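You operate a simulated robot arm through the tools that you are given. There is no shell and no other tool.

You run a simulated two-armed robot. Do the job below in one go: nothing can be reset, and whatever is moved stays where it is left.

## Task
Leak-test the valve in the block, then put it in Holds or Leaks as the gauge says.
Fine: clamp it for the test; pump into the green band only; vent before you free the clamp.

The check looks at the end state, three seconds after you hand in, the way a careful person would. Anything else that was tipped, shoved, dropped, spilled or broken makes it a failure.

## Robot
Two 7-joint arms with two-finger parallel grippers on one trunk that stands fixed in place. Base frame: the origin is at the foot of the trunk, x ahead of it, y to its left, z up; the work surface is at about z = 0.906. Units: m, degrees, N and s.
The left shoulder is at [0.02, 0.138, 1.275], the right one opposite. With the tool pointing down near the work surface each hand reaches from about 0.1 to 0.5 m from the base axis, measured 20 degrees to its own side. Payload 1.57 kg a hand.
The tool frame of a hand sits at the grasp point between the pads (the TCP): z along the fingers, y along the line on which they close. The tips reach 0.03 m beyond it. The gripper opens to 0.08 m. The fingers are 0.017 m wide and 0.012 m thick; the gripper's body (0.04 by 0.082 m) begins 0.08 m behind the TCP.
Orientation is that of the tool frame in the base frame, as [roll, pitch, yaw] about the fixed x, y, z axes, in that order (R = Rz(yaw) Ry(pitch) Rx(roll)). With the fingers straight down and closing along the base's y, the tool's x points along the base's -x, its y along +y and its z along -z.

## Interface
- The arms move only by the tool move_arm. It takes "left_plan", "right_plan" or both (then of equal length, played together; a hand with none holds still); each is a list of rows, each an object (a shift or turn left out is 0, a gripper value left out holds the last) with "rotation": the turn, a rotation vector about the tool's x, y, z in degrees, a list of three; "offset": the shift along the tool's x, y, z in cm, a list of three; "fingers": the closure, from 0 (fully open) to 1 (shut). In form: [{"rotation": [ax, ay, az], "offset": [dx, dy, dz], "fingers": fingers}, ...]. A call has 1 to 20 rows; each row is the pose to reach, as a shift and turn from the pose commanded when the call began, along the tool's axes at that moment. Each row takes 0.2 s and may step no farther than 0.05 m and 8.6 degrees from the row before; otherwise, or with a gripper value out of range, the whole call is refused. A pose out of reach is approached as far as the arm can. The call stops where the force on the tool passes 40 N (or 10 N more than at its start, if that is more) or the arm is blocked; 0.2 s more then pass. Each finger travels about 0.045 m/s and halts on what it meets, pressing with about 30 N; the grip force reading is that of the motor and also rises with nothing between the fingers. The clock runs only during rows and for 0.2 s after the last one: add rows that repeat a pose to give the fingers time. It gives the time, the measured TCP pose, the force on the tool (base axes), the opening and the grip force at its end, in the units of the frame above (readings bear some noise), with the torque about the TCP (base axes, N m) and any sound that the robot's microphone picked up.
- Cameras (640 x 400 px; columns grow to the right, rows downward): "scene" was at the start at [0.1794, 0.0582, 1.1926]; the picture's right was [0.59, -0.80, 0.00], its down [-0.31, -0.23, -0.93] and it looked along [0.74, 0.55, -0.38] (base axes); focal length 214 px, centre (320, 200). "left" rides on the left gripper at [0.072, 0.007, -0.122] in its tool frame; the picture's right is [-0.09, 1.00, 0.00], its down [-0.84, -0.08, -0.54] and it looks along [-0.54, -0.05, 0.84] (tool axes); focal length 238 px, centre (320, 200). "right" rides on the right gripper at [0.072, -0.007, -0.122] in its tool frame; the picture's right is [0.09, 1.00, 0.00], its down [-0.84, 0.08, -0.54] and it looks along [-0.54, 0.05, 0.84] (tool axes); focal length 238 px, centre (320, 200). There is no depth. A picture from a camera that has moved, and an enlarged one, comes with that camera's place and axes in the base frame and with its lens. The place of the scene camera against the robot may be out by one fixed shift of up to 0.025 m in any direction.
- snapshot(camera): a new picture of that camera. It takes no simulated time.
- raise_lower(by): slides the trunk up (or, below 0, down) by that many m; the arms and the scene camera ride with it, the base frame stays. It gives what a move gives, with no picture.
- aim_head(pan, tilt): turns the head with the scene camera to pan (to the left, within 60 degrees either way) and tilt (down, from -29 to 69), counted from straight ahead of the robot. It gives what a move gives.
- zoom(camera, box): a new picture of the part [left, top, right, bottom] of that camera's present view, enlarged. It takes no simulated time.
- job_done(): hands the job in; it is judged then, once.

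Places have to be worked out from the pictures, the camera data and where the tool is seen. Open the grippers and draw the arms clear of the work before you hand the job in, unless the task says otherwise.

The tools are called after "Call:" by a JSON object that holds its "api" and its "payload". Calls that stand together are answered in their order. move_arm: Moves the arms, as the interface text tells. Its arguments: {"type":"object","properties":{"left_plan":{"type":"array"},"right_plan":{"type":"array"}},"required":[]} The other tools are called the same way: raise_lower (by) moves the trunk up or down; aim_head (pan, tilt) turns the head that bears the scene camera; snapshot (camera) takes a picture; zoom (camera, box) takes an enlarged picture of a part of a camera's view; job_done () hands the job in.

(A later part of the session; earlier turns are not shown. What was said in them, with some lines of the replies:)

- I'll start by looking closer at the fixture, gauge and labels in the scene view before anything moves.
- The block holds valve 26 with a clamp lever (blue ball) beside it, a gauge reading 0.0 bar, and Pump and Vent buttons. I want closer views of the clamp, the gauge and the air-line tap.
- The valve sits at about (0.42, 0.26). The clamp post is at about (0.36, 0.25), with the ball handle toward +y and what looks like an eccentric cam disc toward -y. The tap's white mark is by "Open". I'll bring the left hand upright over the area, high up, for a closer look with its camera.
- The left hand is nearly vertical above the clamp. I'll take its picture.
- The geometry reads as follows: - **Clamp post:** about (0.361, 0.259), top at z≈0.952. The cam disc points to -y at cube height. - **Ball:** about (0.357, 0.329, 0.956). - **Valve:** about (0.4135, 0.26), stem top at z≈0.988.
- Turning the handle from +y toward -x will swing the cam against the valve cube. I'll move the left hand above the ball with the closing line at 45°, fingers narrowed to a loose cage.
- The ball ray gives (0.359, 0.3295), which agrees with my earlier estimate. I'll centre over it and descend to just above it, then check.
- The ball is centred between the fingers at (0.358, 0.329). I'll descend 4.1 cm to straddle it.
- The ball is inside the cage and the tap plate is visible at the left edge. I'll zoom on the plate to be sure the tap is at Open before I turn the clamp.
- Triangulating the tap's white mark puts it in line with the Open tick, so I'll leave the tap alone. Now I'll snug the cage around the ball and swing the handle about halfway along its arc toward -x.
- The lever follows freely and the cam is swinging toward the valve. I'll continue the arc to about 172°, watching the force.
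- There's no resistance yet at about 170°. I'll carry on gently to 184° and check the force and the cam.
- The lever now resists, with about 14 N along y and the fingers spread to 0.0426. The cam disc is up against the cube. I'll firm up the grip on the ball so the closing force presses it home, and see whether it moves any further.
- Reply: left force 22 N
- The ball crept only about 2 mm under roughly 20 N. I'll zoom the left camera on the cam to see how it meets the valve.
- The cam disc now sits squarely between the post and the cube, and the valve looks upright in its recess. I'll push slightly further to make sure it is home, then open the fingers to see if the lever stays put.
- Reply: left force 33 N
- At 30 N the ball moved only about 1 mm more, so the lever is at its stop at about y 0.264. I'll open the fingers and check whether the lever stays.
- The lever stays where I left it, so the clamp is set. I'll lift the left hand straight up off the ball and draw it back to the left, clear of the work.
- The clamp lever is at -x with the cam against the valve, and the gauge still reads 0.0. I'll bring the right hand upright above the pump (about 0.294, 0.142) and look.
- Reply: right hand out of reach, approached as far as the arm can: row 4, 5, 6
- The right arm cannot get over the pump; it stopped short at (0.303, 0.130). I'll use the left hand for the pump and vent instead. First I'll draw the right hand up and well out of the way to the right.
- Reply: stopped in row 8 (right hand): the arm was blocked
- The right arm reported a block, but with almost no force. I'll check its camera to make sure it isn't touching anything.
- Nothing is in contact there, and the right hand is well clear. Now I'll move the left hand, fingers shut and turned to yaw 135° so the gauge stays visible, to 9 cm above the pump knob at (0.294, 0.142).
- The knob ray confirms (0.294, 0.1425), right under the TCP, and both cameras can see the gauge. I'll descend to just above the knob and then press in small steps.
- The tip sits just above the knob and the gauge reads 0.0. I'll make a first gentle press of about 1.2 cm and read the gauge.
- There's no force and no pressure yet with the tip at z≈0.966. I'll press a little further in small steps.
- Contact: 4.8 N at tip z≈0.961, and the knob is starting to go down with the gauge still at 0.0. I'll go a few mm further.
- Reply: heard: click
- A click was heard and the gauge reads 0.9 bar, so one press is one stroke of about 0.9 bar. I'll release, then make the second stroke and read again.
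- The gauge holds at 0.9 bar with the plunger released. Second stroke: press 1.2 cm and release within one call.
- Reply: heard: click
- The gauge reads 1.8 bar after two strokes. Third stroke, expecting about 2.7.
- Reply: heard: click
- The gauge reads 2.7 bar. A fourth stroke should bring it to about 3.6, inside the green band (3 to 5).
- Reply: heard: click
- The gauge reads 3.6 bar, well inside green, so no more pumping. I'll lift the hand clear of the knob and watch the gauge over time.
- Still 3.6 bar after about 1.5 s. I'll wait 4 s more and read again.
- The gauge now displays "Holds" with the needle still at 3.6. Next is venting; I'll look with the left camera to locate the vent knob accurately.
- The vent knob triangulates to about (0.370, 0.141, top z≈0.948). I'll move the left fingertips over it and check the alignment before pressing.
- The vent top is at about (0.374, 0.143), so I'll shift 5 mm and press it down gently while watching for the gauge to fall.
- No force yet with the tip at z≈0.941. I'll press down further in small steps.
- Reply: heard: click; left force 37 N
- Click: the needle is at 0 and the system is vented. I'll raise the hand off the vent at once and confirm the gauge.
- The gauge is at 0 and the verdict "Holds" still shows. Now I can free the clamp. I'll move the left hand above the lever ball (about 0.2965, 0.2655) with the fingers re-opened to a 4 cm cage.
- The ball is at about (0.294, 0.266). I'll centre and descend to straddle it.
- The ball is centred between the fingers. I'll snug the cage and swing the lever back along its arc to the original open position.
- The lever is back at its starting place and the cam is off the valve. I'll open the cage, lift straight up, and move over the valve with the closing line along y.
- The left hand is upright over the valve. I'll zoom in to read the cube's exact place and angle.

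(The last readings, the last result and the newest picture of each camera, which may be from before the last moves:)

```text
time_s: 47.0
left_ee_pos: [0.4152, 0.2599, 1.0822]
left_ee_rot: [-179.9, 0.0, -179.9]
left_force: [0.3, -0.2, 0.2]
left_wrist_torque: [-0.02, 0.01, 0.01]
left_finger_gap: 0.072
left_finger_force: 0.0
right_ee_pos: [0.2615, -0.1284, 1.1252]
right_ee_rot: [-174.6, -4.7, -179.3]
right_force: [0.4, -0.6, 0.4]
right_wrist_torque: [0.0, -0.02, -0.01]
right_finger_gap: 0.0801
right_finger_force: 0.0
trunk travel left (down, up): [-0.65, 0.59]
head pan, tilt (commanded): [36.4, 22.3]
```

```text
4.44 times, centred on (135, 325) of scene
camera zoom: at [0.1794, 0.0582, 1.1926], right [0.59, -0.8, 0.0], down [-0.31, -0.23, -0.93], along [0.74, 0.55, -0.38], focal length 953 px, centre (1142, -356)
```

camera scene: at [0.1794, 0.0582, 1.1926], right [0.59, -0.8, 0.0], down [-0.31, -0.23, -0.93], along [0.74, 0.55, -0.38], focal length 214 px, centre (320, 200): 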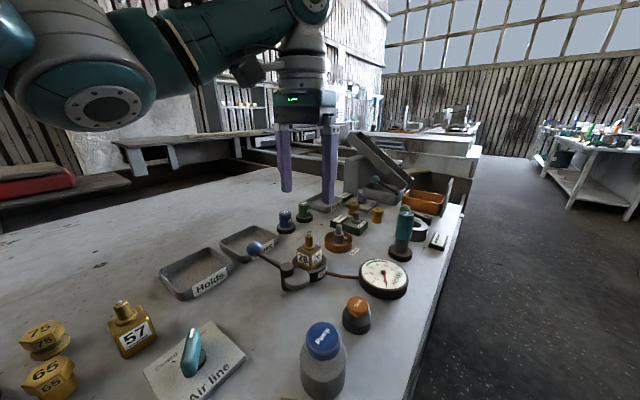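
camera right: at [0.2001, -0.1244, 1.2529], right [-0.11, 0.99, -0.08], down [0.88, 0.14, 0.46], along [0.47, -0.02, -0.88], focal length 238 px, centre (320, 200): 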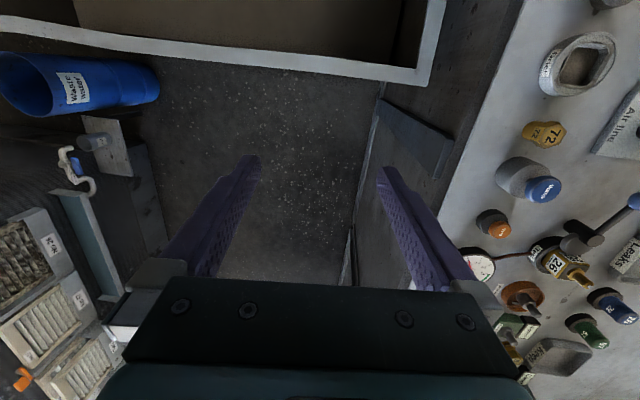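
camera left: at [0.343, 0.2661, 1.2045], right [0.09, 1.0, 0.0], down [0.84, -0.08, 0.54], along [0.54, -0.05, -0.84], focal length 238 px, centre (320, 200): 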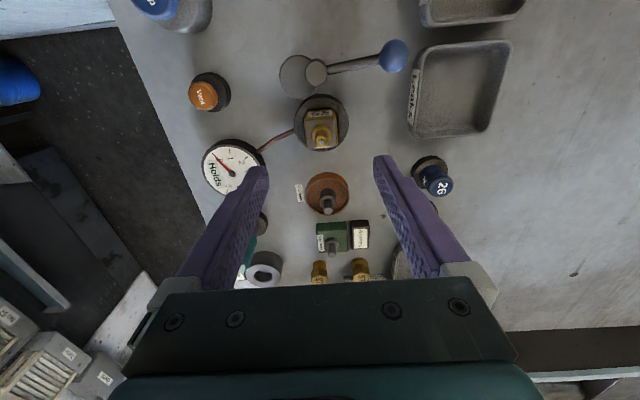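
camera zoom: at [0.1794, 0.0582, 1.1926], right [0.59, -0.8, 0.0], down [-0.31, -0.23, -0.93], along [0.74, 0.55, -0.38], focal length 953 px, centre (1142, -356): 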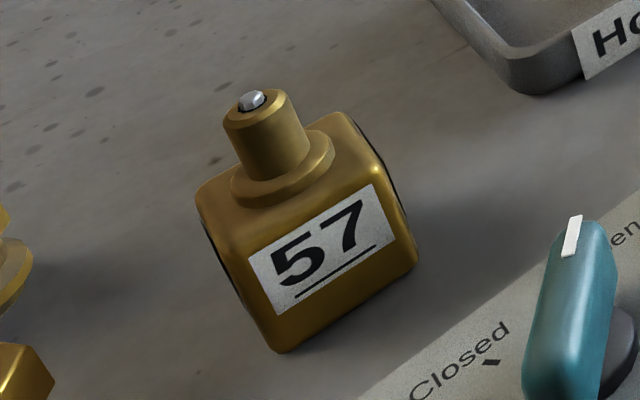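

The cube is aligned with the base axes and centred at about (0.4175, 0.261), with its top at z≈0.962. The cam disc ends at x≈0.385, clear of the fingers. I'll descend with open fingers to TCP z≈0.966, so the tips stay above the ring and hose, and check before closing.

Call:
{"api": "move_arm", "payload": {"left_plan": [{"offset": [-0.23, 0.1, 2.5]}, {"offset": [-0.23, 0.1, 5]}, {"offset": [-0.23, 0.1, 7.5]}, {"offset": [-0.23, 0.1, 9.5]}, {"offset": [-0.23, 0.1, 11.6]}, {"offset": [-0.23, 0.1, 11.6]}]}}

Call:
{"api": "snapshot", "payload": {"camera": "left"}}

Call:
{"api": "zoom", "payload": {"camera": "scene", "box": [260, 190, 360, 300]}}

```text
time_s: 48.4
left_ee_pos: [0.4159, 0.2606, 0.967]
left_ee_rot: [-179.8, 0.0, -179.9]
left_force: [-0.2, 0.9, -0.7]
left_wrist_torque: [0.01, -0.01, 0.01]
left_finger_gap: 0.0719
left_finger_force: 0.1
right_ee_pos: [0.2608, -0.127, 1.126]
right_ee_rot: [-174.7, -4.7, -179.4]
right_force: [0.0, 0.6, -0.1]
right_wrist_torque: [-0.02, 0.02, -0.03]
right_finger_gap: 0.0798
right_finger_force: 0.0
trunk travel left (down, up): [-0.65, 0.59]
head pan, tilt (commanded): [36.4, 22.3]
```

```text
taken
camera left: at [0.3446, 0.2672, 1.0877], right [0.09, 1.0, 0.0], down [0.84, -0.08, 0.54], along [0.54, -0.05, -0.84], focal length 238 px, centre (320, 200)
```

left: 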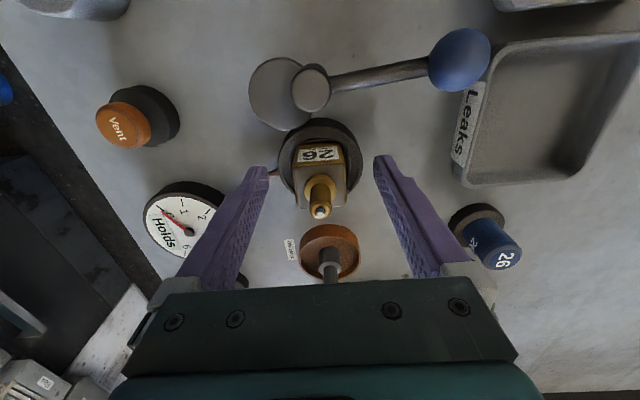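

```text
3.64 times, centred on (310, 245) of scene
camera zoom: at [0.1793, 0.0582, 1.1926], right [0.59, -0.8, 0.0], down [-0.31, -0.23, -0.92], along [0.74, 0.55, -0.38], focal length 780 px, centre (356, 36)
```

zoom: 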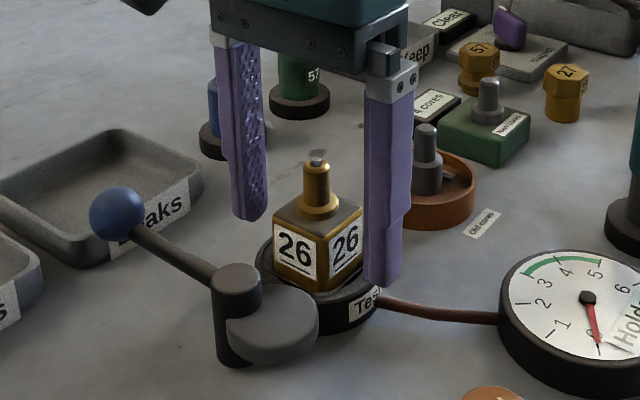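

The fingers straddle the cube symmetrically, with the tips above the ring. I'll close on the cube.

Call:
{"api": "move_arm", "payload": {"left_plan": [{"fingers": 0.3}, {"fingers": 0.45}, {"fingers": 0.6}, {"fingers": 0.75}, {"fingers": 0.75}, {"fingers": 0.75}]}}

Call:
{"api": "zoom", "payload": {"camera": "scene", "box": [260, 190, 360, 300]}}

Call:
{"api": "zoom", "payload": {"camera": "left", "box": [240, 90, 400, 230]}}

```text
time_s: 49.8
left_ee_pos: [0.4153, 0.2606, 0.9662]
left_ee_rot: [-179.8, 0.0, 179.9]
left_force: [-0.3, -0.1, -0.2]
left_wrist_torque: [0.04, -0.01, 0.03]
left_finger_gap: 0.0333
left_finger_force: 30.5
right_ee_pos: [0.2601, -0.1285, 1.1251]
right_ee_rot: [-174.7, -4.7, -179.3]
right_force: [0.3, 0.0, 0.0]
right_wrist_torque: [-0.03, -0.04, -0.01]
right_finger_gap: 0.0802
right_finger_force: 0.0
trunk travel left (down, up): [-0.65, 0.59]
head pan, tilt (commanded): [36.4, 22.3]
```

```text
3.64 times, centred on (310, 245) of scene
camera zoom: at [0.1794, 0.0581, 1.1926], right [0.59, -0.8, 0.0], down [-0.31, -0.23, -0.92], along [0.74, 0.55, -0.38], focal length 780 px, centre (356, 36)
```

zoom: 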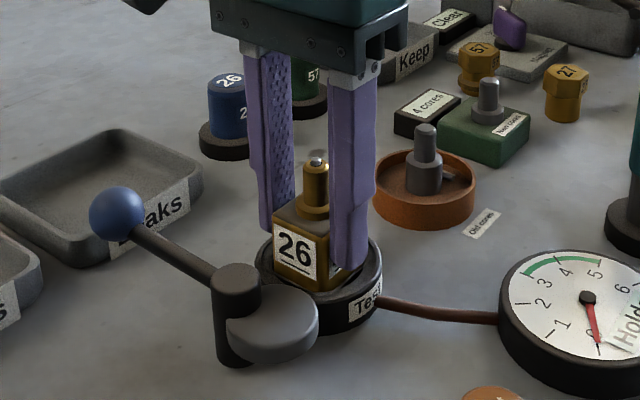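

```text
2.86 times, centred on (320, 160) of left
camera zoom: at [0.3446, 0.2671, 1.088], right [0.09, 1.0, 0.0], down [0.84, -0.08, 0.54], along [0.54, -0.05, -0.84], focal length 681 px, centre (320, 314)
```

zoom: 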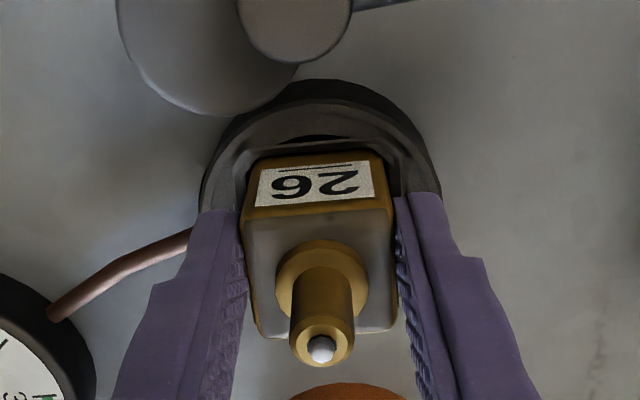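

The cube is held at gap 0.0333 with 30 N. I'll lift slowly straight up and check that it comes out cleanly.

Call:
{"api": "move_arm", "payload": {"left_plan": [{"offset": [0, 0, -0.7]}, {"offset": [0, 0, -1.5]}, {"offset": [0, 0, -2.5]}, {"offset": [0, 0, -4]}, {"offset": [0, 0, -4]}]}}

Call:
{"api": "zoom", "payload": {"camera": "scene", "box": [250, 170, 370, 300]}}

Call:
{"api": "snapshot", "payload": {"camera": "left"}}

```text
time_s: 51.0
left_ee_pos: [0.4155, 0.2604, 1.0066]
left_ee_rot: [-180.0, -0.1, 180.0]
left_force: [-0.2, -0.6, -0.1]
left_wrist_torque: [-0.05, -0.01, 0.01]
left_finger_gap: 0.02
left_finger_force: 0.0
right_ee_pos: [0.2612, -0.1283, 1.1251]
right_ee_rot: [-174.8, -4.7, -179.3]
right_force: [0.2, 0.6, -0.9]
right_wrist_torque: [-0.01, 0.0, -0.03]
right_finger_gap: 0.08
right_finger_force: 0.1
trunk travel left (down, up): [-0.65, 0.59]
head pan, tilt (commanded): [36.4, 22.3]
```

```text
3.08 times, centred on (310, 235) of scene
camera zoom: at [0.1794, 0.0582, 1.1926], right [0.59, -0.8, 0.0], down [-0.31, -0.23, -0.93], along [0.74, 0.55, -0.38], focal length 660 px, centre (351, 92)
```

zoom: 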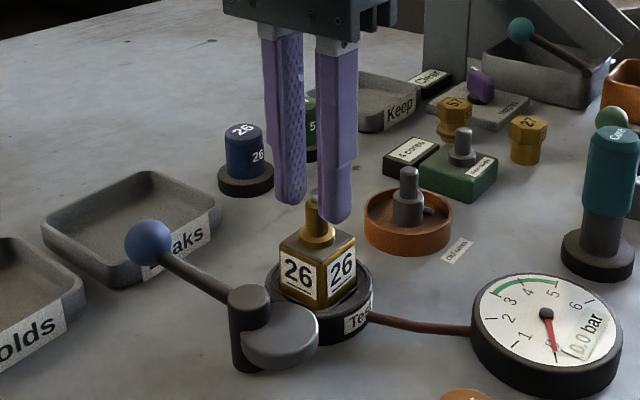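

```text
taken
camera left: at [0.3451, 0.2671, 1.1284], right [0.09, 1.0, 0.0], down [0.84, -0.08, 0.54], along [0.54, -0.05, -0.84], focal length 238 px, centre (320, 200)
```

left: 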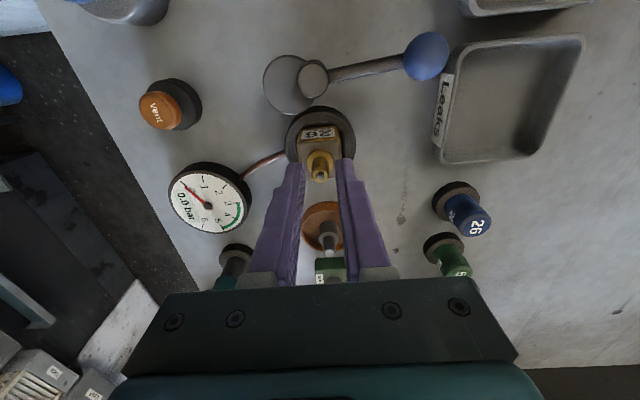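

The grip slipped: the fingers closed to 0.02 with no force, and the valve is still at the block. I'll look closely at how it sits now before trying again.

Call:
{"api": "zoom", "payload": {"camera": "scene", "box": [280, 220, 340, 285]}}

Call:
{"api": "zoom", "payload": {"camera": "left", "box": [270, 90, 370, 200]}}

```text
6.15 times, centred on (310, 252) of scene
camera zoom: at [0.1794, 0.0582, 1.1926], right [0.59, -0.8, 0.0], down [-0.31, -0.23, -0.93], along [0.74, 0.55, -0.38], focal length 1320 px, centre (382, -123)
```

zoom: 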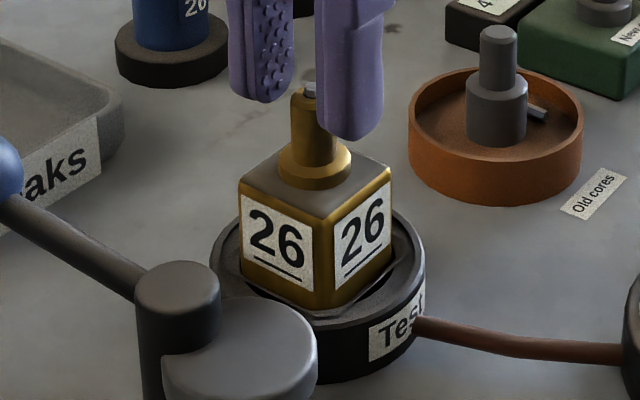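

```text
3.64 times, centred on (320, 145) of left
camera zoom: at [0.3451, 0.2671, 1.1284], right [0.09, 1.0, 0.0], down [0.84, -0.08, 0.54], along [0.54, -0.05, -0.84], focal length 867 px, centre (320, 400)
```

zoom: 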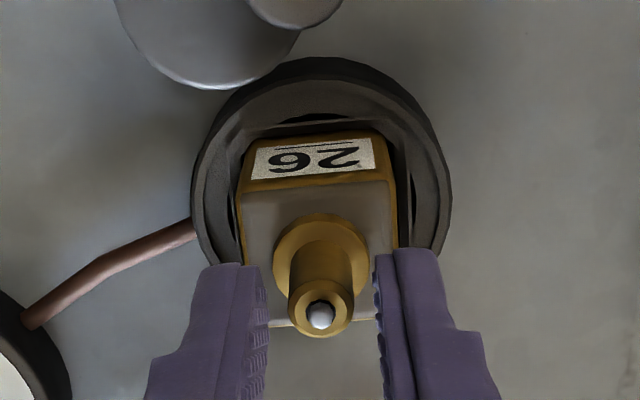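

The valve is upright and seated in the block, the same as before. I'll open the fingers, go about 7 mm deeper than last time (tips at z≈0.929, still above the ring), and grip again before lifting slowly.

Call:
{"api": "move_arm", "payload": {"left_plan": [{"fingers": 0.5}, {"fingers": 0.3}, {"offset": [-0.15, 0.03, 0], "fingers": 0.3}, {"offset": [-0.15, 0.03, 1.5], "fingers": 0.3}, {"offset": [-0.15, 0.03, 3], "fingers": 0.3}, {"offset": [-0.15, 0.03, 4.2], "fingers": 0.3}, {"offset": [-0.15, 0.03, 4.7], "fingers": 0.3}, {"offset": [-0.15, 0.03, 4.7], "fingers": 0.3}]}}

Call:
{"api": "zoom", "payload": {"camera": "scene", "box": [270, 210, 350, 295]}}

Call:
{"api": "zoom", "payload": {"camera": "left", "box": [240, 90, 400, 230]}}

```text
time_s: 52.8
left_ee_pos: [0.4173, 0.2609, 0.9599]
left_ee_rot: [-179.8, 0.0, -180.0]
left_force: [0.1, -0.3, 0.7]
left_wrist_torque: [0.01, 0.02, 0.01]
left_finger_gap: 0.0563
left_finger_force: 0.1
right_ee_pos: [0.2613, -0.1291, 1.1257]
right_ee_rot: [-174.8, -4.7, -179.3]
right_force: [-0.8, -0.2, 0.0]
right_wrist_torque: [0.0, 0.01, -0.02]
right_finger_gap: 0.0798
right_finger_force: 0.0
trunk travel left (down, up): [-0.65, 0.59]
head pan, tilt (commanded): [36.4, 22.3]
```

```text
4.71 times, centred on (310, 252) of scene
camera zoom: at [0.1794, 0.0582, 1.1926], right [0.59, -0.8, 0.0], down [-0.31, -0.23, -0.93], along [0.74, 0.55, -0.38], focal length 1009 px, centre (367, -47)
```

zoom: 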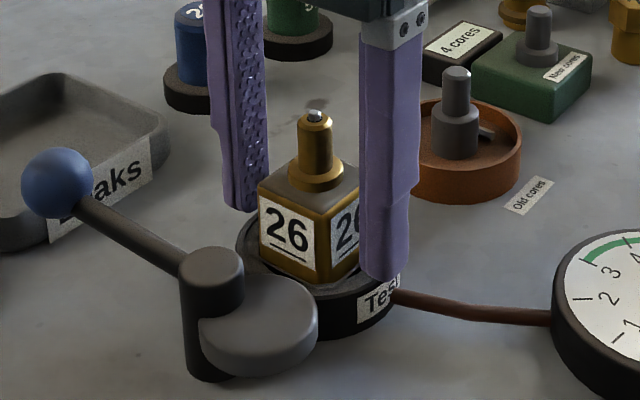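

```text
2.86 times, centred on (320, 160) of left
camera zoom: at [0.3462, 0.2676, 1.0809], right [0.09, 1.0, 0.0], down [0.84, -0.08, 0.54], along [0.54, -0.05, -0.84], focal length 681 px, centre (320, 314)
```

zoom: 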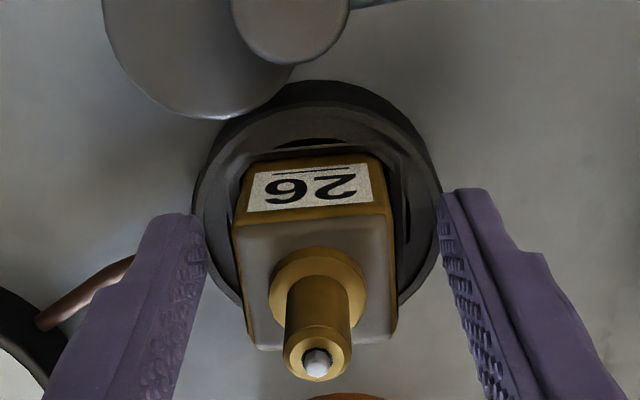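

The fingers are deeper and nothing is touching. I'll close fully on the cube, then lift just 1 cm slowly and check the grip.

Call:
{"api": "move_arm", "payload": {"left_plan": [{"fingers": 0.5}, {"fingers": 0.7}, {"fingers": 1.0}, {"fingers": 1.0}, {"fingers": 1.0}, {"fingers": 1.0}, {"fingers": 1.0}]}}

Call:
{"api": "move_arm", "payload": {"left_plan": [{"offset": [0, 0, -0.15]}, {"offset": [0, 0, -0.3]}, {"offset": [0, 0, -0.5]}, {"offset": [0, 0, -0.7]}]}}

Call:
{"api": "zoom", "payload": {"camera": "scene", "box": [270, 210, 350, 295]}}

Call:
{"api": "zoom", "payload": {"camera": "left", "box": [240, 90, 400, 230]}}

```text
time_s: 54.4
left_ee_pos: [0.4179, 0.2599, 0.9591]
left_ee_rot: [-179.9, 0.0, -180.0]
left_force: [0.3, -0.6, 0.6]
left_wrist_torque: [0.02, -0.02, -0.01]
left_finger_gap: 0.0336
left_finger_force: 30.4
right_ee_pos: [0.2606, -0.1272, 1.1257]
right_ee_rot: [-174.7, -4.6, -179.4]
right_force: [-0.1, -0.8, 0.3]
right_wrist_torque: [-0.02, 0.02, 0.03]
right_finger_gap: 0.0802
right_finger_force: 0.1
trunk travel left (down, up): [-0.65, 0.59]
head pan, tilt (commanded): [36.4, 22.3]
```

```text
time_s: 55.4
left_ee_pos: [0.4176, 0.2606, 0.9668]
left_ee_rot: [-179.9, 0.0, -179.9]
left_force: [0.5, -0.3, -3.6]
left_wrist_torque: [0.01, 0.01, 0.0]
left_finger_gap: 0.0335
left_finger_force: 30.0
right_ee_pos: [0.2617, -0.1278, 1.1257]
right_ee_rot: [-174.7, -4.8, -179.3]
right_force: [0.7, -0.4, 0.3]
right_wrist_torque: [0.0, -0.01, -0.03]
right_finger_gap: 0.08
right_finger_force: 0.1
trunk travel left (down, up): [-0.65, 0.59]
head pan, tilt (commanded): [36.4, 22.3]
```

```text
4.71 times, centred on (310, 252) of scene
camera zoom: at [0.1792, 0.0581, 1.1925], right [0.59, -0.8, 0.0], down [-0.31, -0.23, -0.92], along [0.74, 0.55, -0.38], focal length 1009 px, centre (367, -47)
```

zoom: 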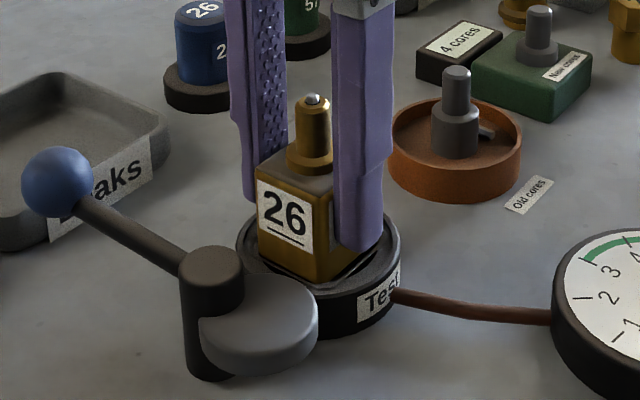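

```text
2.86 times, centred on (320, 160) of left
camera zoom: at [0.3457, 0.2676, 1.0883], right [0.09, 1.0, 0.0], down [0.84, -0.08, 0.54], along [0.54, -0.05, -0.84], focal length 681 px, centre (320, 314)
```

zoom: 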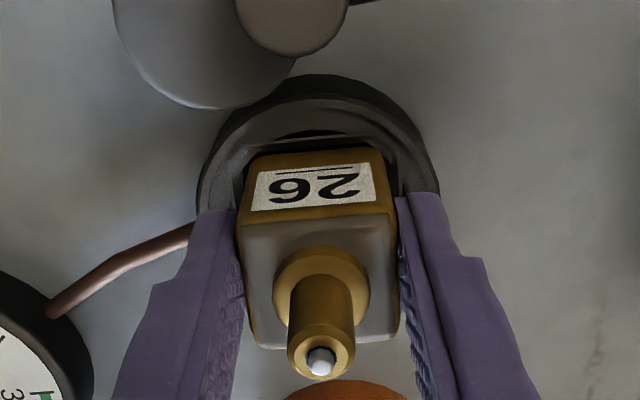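

It's holding now: the tool carries about 3.6 N, the gap is steady at 0.0335, and the cube has risen with the hand. I'll continue lifting slowly.

Call:
{"api": "move_arm", "payload": {"left_plan": [{"offset": [0, 0, -0.3]}, {"offset": [0, 0, -0.7]}, {"offset": [0, 0, -1.2]}, {"offset": [0, 0, -1.8]}, {"offset": [0, 0, -2.4]}, {"offset": [0, 0, -3.0]}, {"offset": [0, 0, -3.5]}, {"offset": [0, 0, -3.8]}, {"offset": [0, 0, -4.0]}]}}

Call:
{"api": "zoom", "payload": {"camera": "scene", "box": [260, 180, 360, 295]}}

```text
time_s: 57.4
left_ee_pos: [0.4173, 0.2607, 1.0064]
left_ee_rot: [-180.0, 0.0, -180.0]
left_force: [0.2, -0.8, -2.7]
left_wrist_torque: [-0.02, 0.03, 0.04]
left_finger_gap: 0.0338
left_finger_force: 30.0
right_ee_pos: [0.2607, -0.1278, 1.1256]
right_ee_rot: [-174.7, -4.8, -179.2]
right_force: [-0.6, -0.5, -0.2]
right_wrist_torque: [-0.02, 0.0, 0.0]
right_finger_gap: 0.0799
right_finger_force: 0.1
trunk travel left (down, up): [-0.65, 0.59]
head pan, tilt (commanded): [36.4, 22.3]
```

```text
3.48 times, centred on (310, 238) of scene
camera zoom: at [0.1792, 0.0581, 1.1925], right [0.59, -0.8, 0.0], down [-0.31, -0.23, -0.92], along [0.74, 0.55, -0.38], focal length 746 px, centre (355, 70)
```

zoom: 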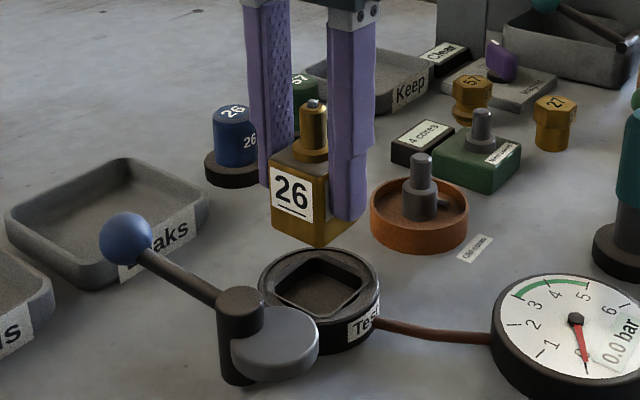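

The valve is out of the block and hanging straight. I'll raise it further, then carry it slowly over toward the centre of the Holds tray, about (0.289, 0.412).

Call:
{"api": "move_arm", "payload": {"left_plan": [{"offset": [0, 0, -0.6]}, {"offset": [0, 0, -1.6]}, {"offset": [0, 0, -2.6]}, {"offset": [0, 0, -3.6]}, {"offset": [0, 0, -4.6]}, {"offset": [0.4, 0.5, -5.4]}, {"offset": [1.2, 1.4, -5.4]}, {"offset": [2.2, 2.6, -5.4]}, {"offset": [3.3, 3.9, -5.4]}, {"offset": [4.4, 5.2, -5.4]}, {"offset": [5.5, 6.5, -5.4]}, {"offset": [6.6, 7.8, -5.4]}, {"offset": [7.7, 9.1, -5.4]}, {"offset": [8.8, 10.4, -5.4]}, {"offset": [9.9, 11.7, -5.4]}, {"offset": [11.0, 13.0, -5.4]}, {"offset": [11.9, 14.1, -5.4]}, {"offset": [12.5, 14.8, -5.4]}, {"offset": [12.8, 15.2, -5.4]}, {"offset": [12.8, 15.2, -5.4]}]}}

Call:
{"api": "snapshot", "payload": {"camera": "left"}}

Call:
{"api": "snapshot", "payload": {"camera": "scene"}}

```text
time_s: 61.6
left_ee_pos: [0.2885, 0.4125, 1.0599]
left_ee_rot: [-179.8, 0.0, 179.9]
left_force: [0.0, 0.8, -3.1]
left_wrist_torque: [0.04, -0.01, -0.01]
left_finger_gap: 0.0336
left_finger_force: 30.1
right_ee_pos: [0.2599, -0.1279, 1.1254]
right_ee_rot: [-174.7, -4.7, -179.3]
right_force: [0.7, 0.1, 0.2]
right_wrist_torque: [0.02, -0.03, 0.02]
right_finger_gap: 0.0797
right_finger_force: 0.0
trunk travel left (down, up): [-0.65, 0.59]
head pan, tilt (commanded): [36.4, 22.3]
```

```text
taken
camera left: at [0.2179, 0.42, 1.1819], right [0.09, 1.0, 0.0], down [0.84, -0.08, 0.54], along [0.54, -0.05, -0.84], focal length 238 px, centre (320, 200)
```

left: 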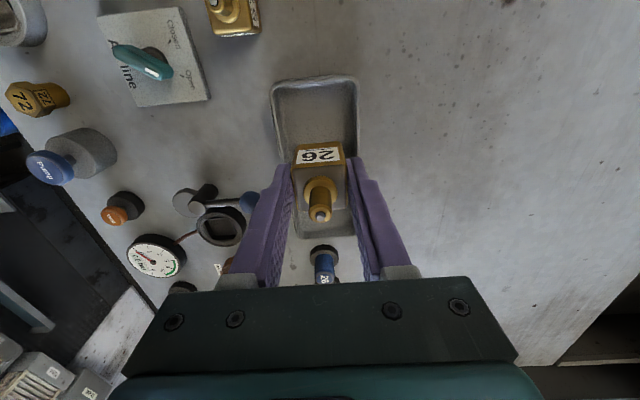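

```text
taken
camera scene: at [0.1792, 0.058, 1.1925], right [0.59, -0.8, 0.0], down [-0.31, -0.23, -0.92], along [0.74, 0.55, -0.38], focal length 214 px, centre (320, 200)
```

scene: 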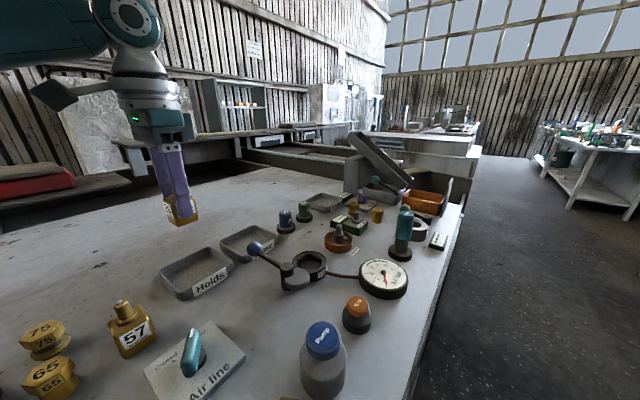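

The valve hangs over the Holds tray; the point beneath it projects to the tray's centre. I'll lower slowly to about 1 cm above expected contact and check the finger clearance to the walls.

Call:
{"api": "move_arm", "payload": {"left_plan": [{"offset": [0, 0, 1]}, {"offset": [0, 0, 2.3]}, {"offset": [0, 0, 3.7]}, {"offset": [0, 0, 5.1]}, {"offset": [0, 0, 6.5]}, {"offset": [0, 0, 7.7]}, {"offset": [0, 0, 8.7]}, {"offset": [0, 0, 9.3]}, {"offset": [0, 0, 9.3]}]}}

Call:
{"api": "zoom", "payload": {"camera": "scene", "box": [140, 180, 300, 310]}}

Call:
{"api": "zoom", "payload": {"camera": "left", "box": [220, 80, 420, 260]}}

```text
time_s: 63.6
left_ee_pos: [0.2896, 0.4118, 0.968]
left_ee_rot: [-180.0, 0.0, 180.0]
left_force: [0.1, 0.1, -3.4]
left_wrist_torque: [-0.02, 0.01, 0.02]
left_finger_gap: 0.0337
left_finger_force: 29.7
right_ee_pos: [0.2604, -0.1285, 1.1255]
right_ee_rot: [-174.6, -4.7, -179.2]
right_force: [-0.5, 0.6, -0.2]
right_wrist_torque: [0.03, 0.06, 0.03]
right_finger_gap: 0.0799
right_finger_force: 0.1
trunk travel left (down, up): [-0.65, 0.59]
head pan, tilt (commanded): [36.4, 22.3]
```

```text
3.08 times, centred on (220, 245) of scene
camera zoom: at [0.1792, 0.058, 1.1925], right [0.59, -0.8, 0.0], down [-0.31, -0.23, -0.92], along [0.74, 0.55, -0.38], focal length 660 px, centre (628, 62)
```

zoom: 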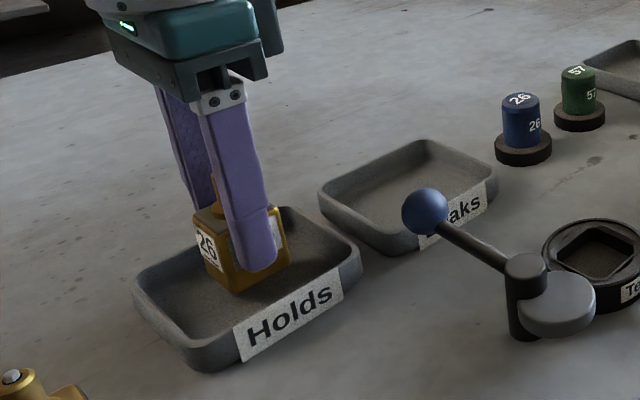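

```text
2.22 times, centred on (320, 170) of left
camera zoom: at [0.2182, 0.4195, 1.0889], right [0.09, 1.0, 0.0], down [0.84, -0.08, 0.54], along [0.54, -0.05, -0.84], focal length 530 px, centre (320, 267)
```

zoom: 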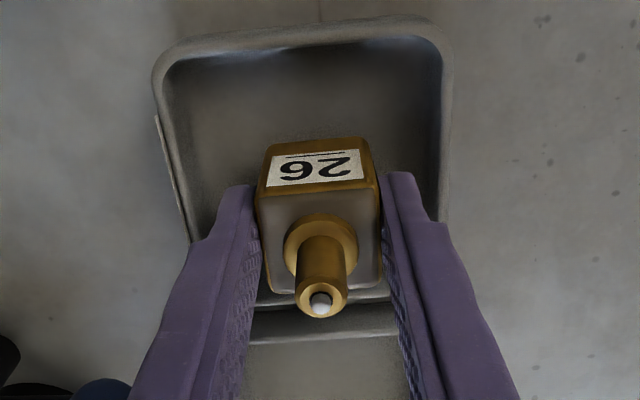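

The clearance to the walls is good all round. I'll lower in small steps until the tray takes the weight.

Call:
{"api": "move_arm", "payload": {"left_plan": [{"offset": [0, 0, 0.3]}, {"offset": [0, 0, 0.6]}, {"offset": [0, 0, 0.9]}, {"offset": [0, 0, 1.1]}, {"offset": [0, 0, 1.1]}]}}

Call:
{"api": "zoom", "payload": {"camera": "scene", "box": [140, 180, 300, 310]}}

```text
time_s: 64.8
left_ee_pos: [0.2896, 0.4126, 0.9562]
left_ee_rot: [-179.9, -0.1, 180.0]
left_force: [1.4, 0.2, -1.5]
left_wrist_torque: [-0.03, -0.03, 0.0]
left_finger_gap: 0.0337
left_finger_force: 29.6
right_ee_pos: [0.261, -0.1284, 1.1256]
right_ee_rot: [-174.6, -4.7, -179.3]
right_force: [0.1, 1.0, -0.6]
right_wrist_torque: [0.01, 0.03, -0.03]
right_finger_gap: 0.08
right_finger_force: 0.1
trunk travel left (down, up): [-0.65, 0.59]
head pan, tilt (commanded): [36.4, 22.3]
```

```text
3.08 times, centred on (220, 245) of scene
camera zoom: at [0.1792, 0.058, 1.1925], right [0.59, -0.8, 0.0], down [-0.31, -0.23, -0.92], along [0.74, 0.55, -0.38], focal length 660 px, centre (628, 62)
```

zoom: 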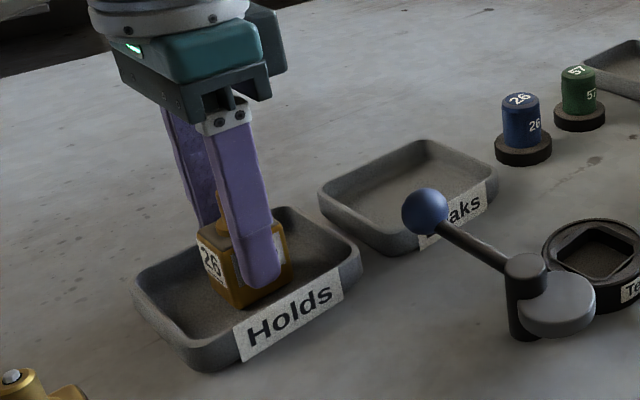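

The tool load has dropped to about 1.5 N, so the valve is just touching down. I'll go 2 mm lower to seat it.

Call:
{"api": "move_arm", "payload": {"left_plan": [{"offset": [0, 0, 0.1]}, {"offset": [0, 0, 0.2]}, {"offset": [0, 0, 0.2]}]}}

```text
time_s: 65.6
left_ee_pos: [0.2894, 0.4123, 0.9545]
left_ee_rot: [-179.9, 0.1, -180.0]
left_force: [-6.8, -6.3, 21.4]
left_wrist_torque: [-0.12, 0.22, 0.04]
left_finger_gap: 0.0338
left_finger_force: 30.0
right_ee_pos: [0.2607, -0.1271, 1.1261]
right_ee_rot: [-174.8, -4.7, -179.3]
right_force: [0.2, -0.6, -0.1]
right_wrist_torque: [-0.01, -0.03, 0.0]
right_finger_gap: 0.0799
right_finger_force: 0.1
trunk travel left (down, up): [-0.65, 0.59]
head pan, tilt (commanded): [36.4, 22.3]
```

It's firmly seated, pressing at 21 N. I'll ease up 1.2 mm and open just enough (gap about 0.045) to free the cube without touching the walls.

Call:
{"api": "move_arm", "payload": {"left_plan": [{"offset": [0, 0, -0.12]}, {"offset": [0, 0, -0.12], "fingers": 0.55}, {"offset": [0, 0, -0.12], "fingers": 0.48}, {"offset": [0, 0, -0.12], "fingers": 0.44}, {"offset": [0, 0, -0.12], "fingers": 0.44}, {"offset": [0, 0, -0.12], "fingers": 0.44}]}}

Call:
{"api": "zoom", "payload": {"camera": "left", "box": [220, 80, 420, 260]}}

Call:
{"api": "zoom", "payload": {"camera": "scene", "box": [140, 180, 300, 310]}}

```text
time_s: 67.0
left_ee_pos: [0.2893, 0.4134, 0.9559]
left_ee_rot: [-180.0, 0.0, -180.0]
left_force: [1.1, -0.2, 0.2]
left_wrist_torque: [-0.03, 0.01, 0.0]
left_finger_gap: 0.0447
left_finger_force: 0.1
right_ee_pos: [0.2601, -0.1275, 1.1253]
right_ee_rot: [-174.7, -4.7, -179.3]
right_force: [-0.5, 0.4, -0.2]
right_wrist_torque: [-0.01, -0.02, 0.02]
right_finger_gap: 0.0798
right_finger_force: 0.0
trunk travel left (down, up): [-0.65, 0.59]
head pan, tilt (commanded): [36.4, 22.3]
```

```text
2.22 times, centred on (320, 170) of left
camera zoom: at [0.2184, 0.4197, 1.0772], right [0.09, 1.0, 0.0], down [0.84, -0.08, 0.54], along [0.54, -0.05, -0.84], focal length 530 px, centre (320, 267)
```

zoom: 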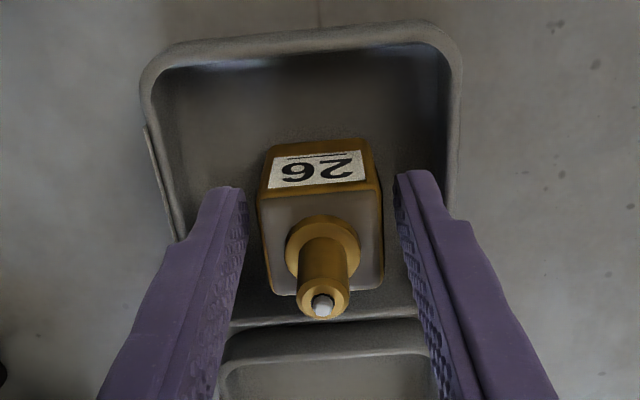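

```text
3.08 times, centred on (220, 245) of scene
camera zoom: at [0.1794, 0.0582, 1.1926], right [0.59, -0.8, 0.0], down [-0.31, -0.23, -0.93], along [0.74, 0.55, -0.38], focal length 660 px, centre (628, 62)
```

zoom: 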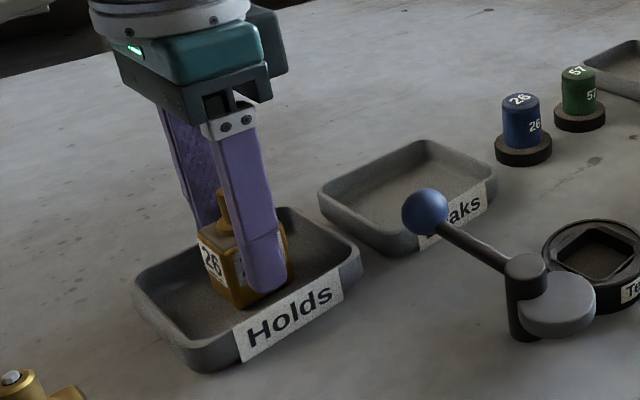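

The valve stands free and upright in the Holds tray, with clearance on both fingers. I'll lift straight up, then open fully and draw the arm back.

Call:
{"api": "move_arm", "payload": {"left_plan": [{"offset": [0, 0, -1]}, {"offset": [0, 0, -2.5]}, {"offset": [0, 0, -4.5]}, {"offset": [0, 0, -7]}, {"offset": [0, 0, -10]}, {"offset": [0, 0, -13], "fingers": 0.2}, {"offset": [0, 0, -16], "fingers": 0}, {"offset": [2, 1, -18], "fingers": 0}, {"offset": [4, 2, -19], "fingers": 0}, {"offset": [6, 3, -19], "fingers": 0}, {"offset": [6, 3, -19], "fingers": 0}]}}

Call:
{"api": "snapshot", "payload": {"camera": "scene"}}

Call:
{"api": "snapshot", "payload": {"camera": "left"}}

Call:
{"api": "zoom", "payload": {"camera": "scene", "box": [140, 200, 460, 400]}}

```text
time_s: 69.4
left_ee_pos: [0.2328, 0.4365, 1.1384]
left_ee_rot: [-178.6, -0.2, 179.2]
left_force: [-1.1, -0.4, -0.3]
left_wrist_torque: [0.0, 0.0, 0.0]
left_finger_gap: 0.08
left_finger_force: 0.0
right_ee_pos: [0.2603, -0.128, 1.1253]
right_ee_rot: [-174.6, -4.8, -179.3]
right_force: [0.3, -0.6, -0.3]
right_wrist_torque: [-0.03, 0.03, 0.03]
right_finger_gap: 0.0801
right_finger_force: 0.0
trunk travel left (down, up): [-0.65, 0.59]
head pan, tilt (commanded): [36.4, 22.3]
```

```text
taken
camera scene: at [0.1793, 0.0582, 1.1926], right [0.59, -0.8, 0.0], down [-0.31, -0.23, -0.93], along [0.74, 0.55, -0.38], focal length 214 px, centre (320, 200)
```

scene: 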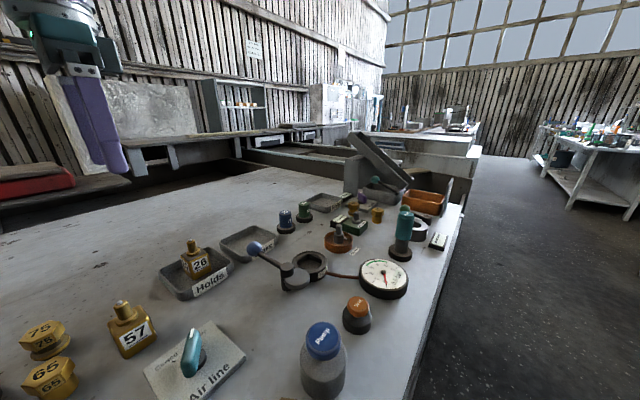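

```text
taken
camera left: at [0.1623, 0.4474, 1.2614], right [0.11, 0.99, -0.03], down [0.84, -0.08, 0.54], along [0.53, -0.08, -0.84], focal length 238 px, centre (320, 200)
```

left: 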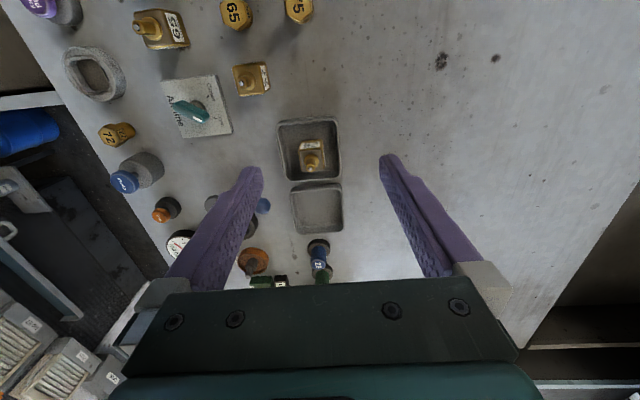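

```text
2.00 times, centred on (300, 300) of scene
camera zoom: at [0.1793, 0.0582, 1.1926], right [0.59, -0.8, 0.0], down [-0.31, -0.23, -0.93], along [0.74, 0.55, -0.38], focal length 429 px, centre (360, 0)
```

zoom: 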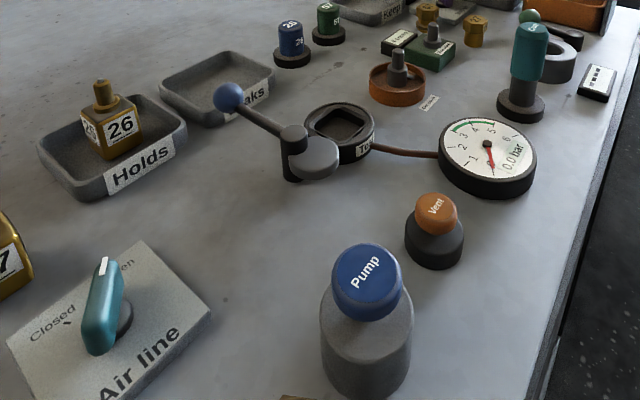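

Valve 26 stands upright in the Holds tray, the gauge reads 0.0, the clamp is open and nothing else has been moved. Both grippers are open and clear of the work, so I'm handing the job in.

Call:
{"api": "job_done", "payload": {}}

```text
The job is handed in.
```

Valve 26 passed the leak test and is now standing upright in the Holds tray; I've handed the job in.

- **Test:** I clamped the valve and gave it four pump strokes, to 3.6 bar, inside the green band. The reading did not drop over about 5 seconds, and the gauge then showed "Holds".
- **Vent and release:** I vented to 0 bar before freeing the clamp, then swung the lever back to where it started.
- **One slip:** My first attempt to lift the valve failed. It slipped out of the fingers and ended up upright in the block, looking the same as before. I gripped lower and lifted it out cleanly the second time.

In the last pictures nothing else looked moved or tipped. The air-line tap was already at Open, so I left it alone. Both grippers are open and clear of the work.
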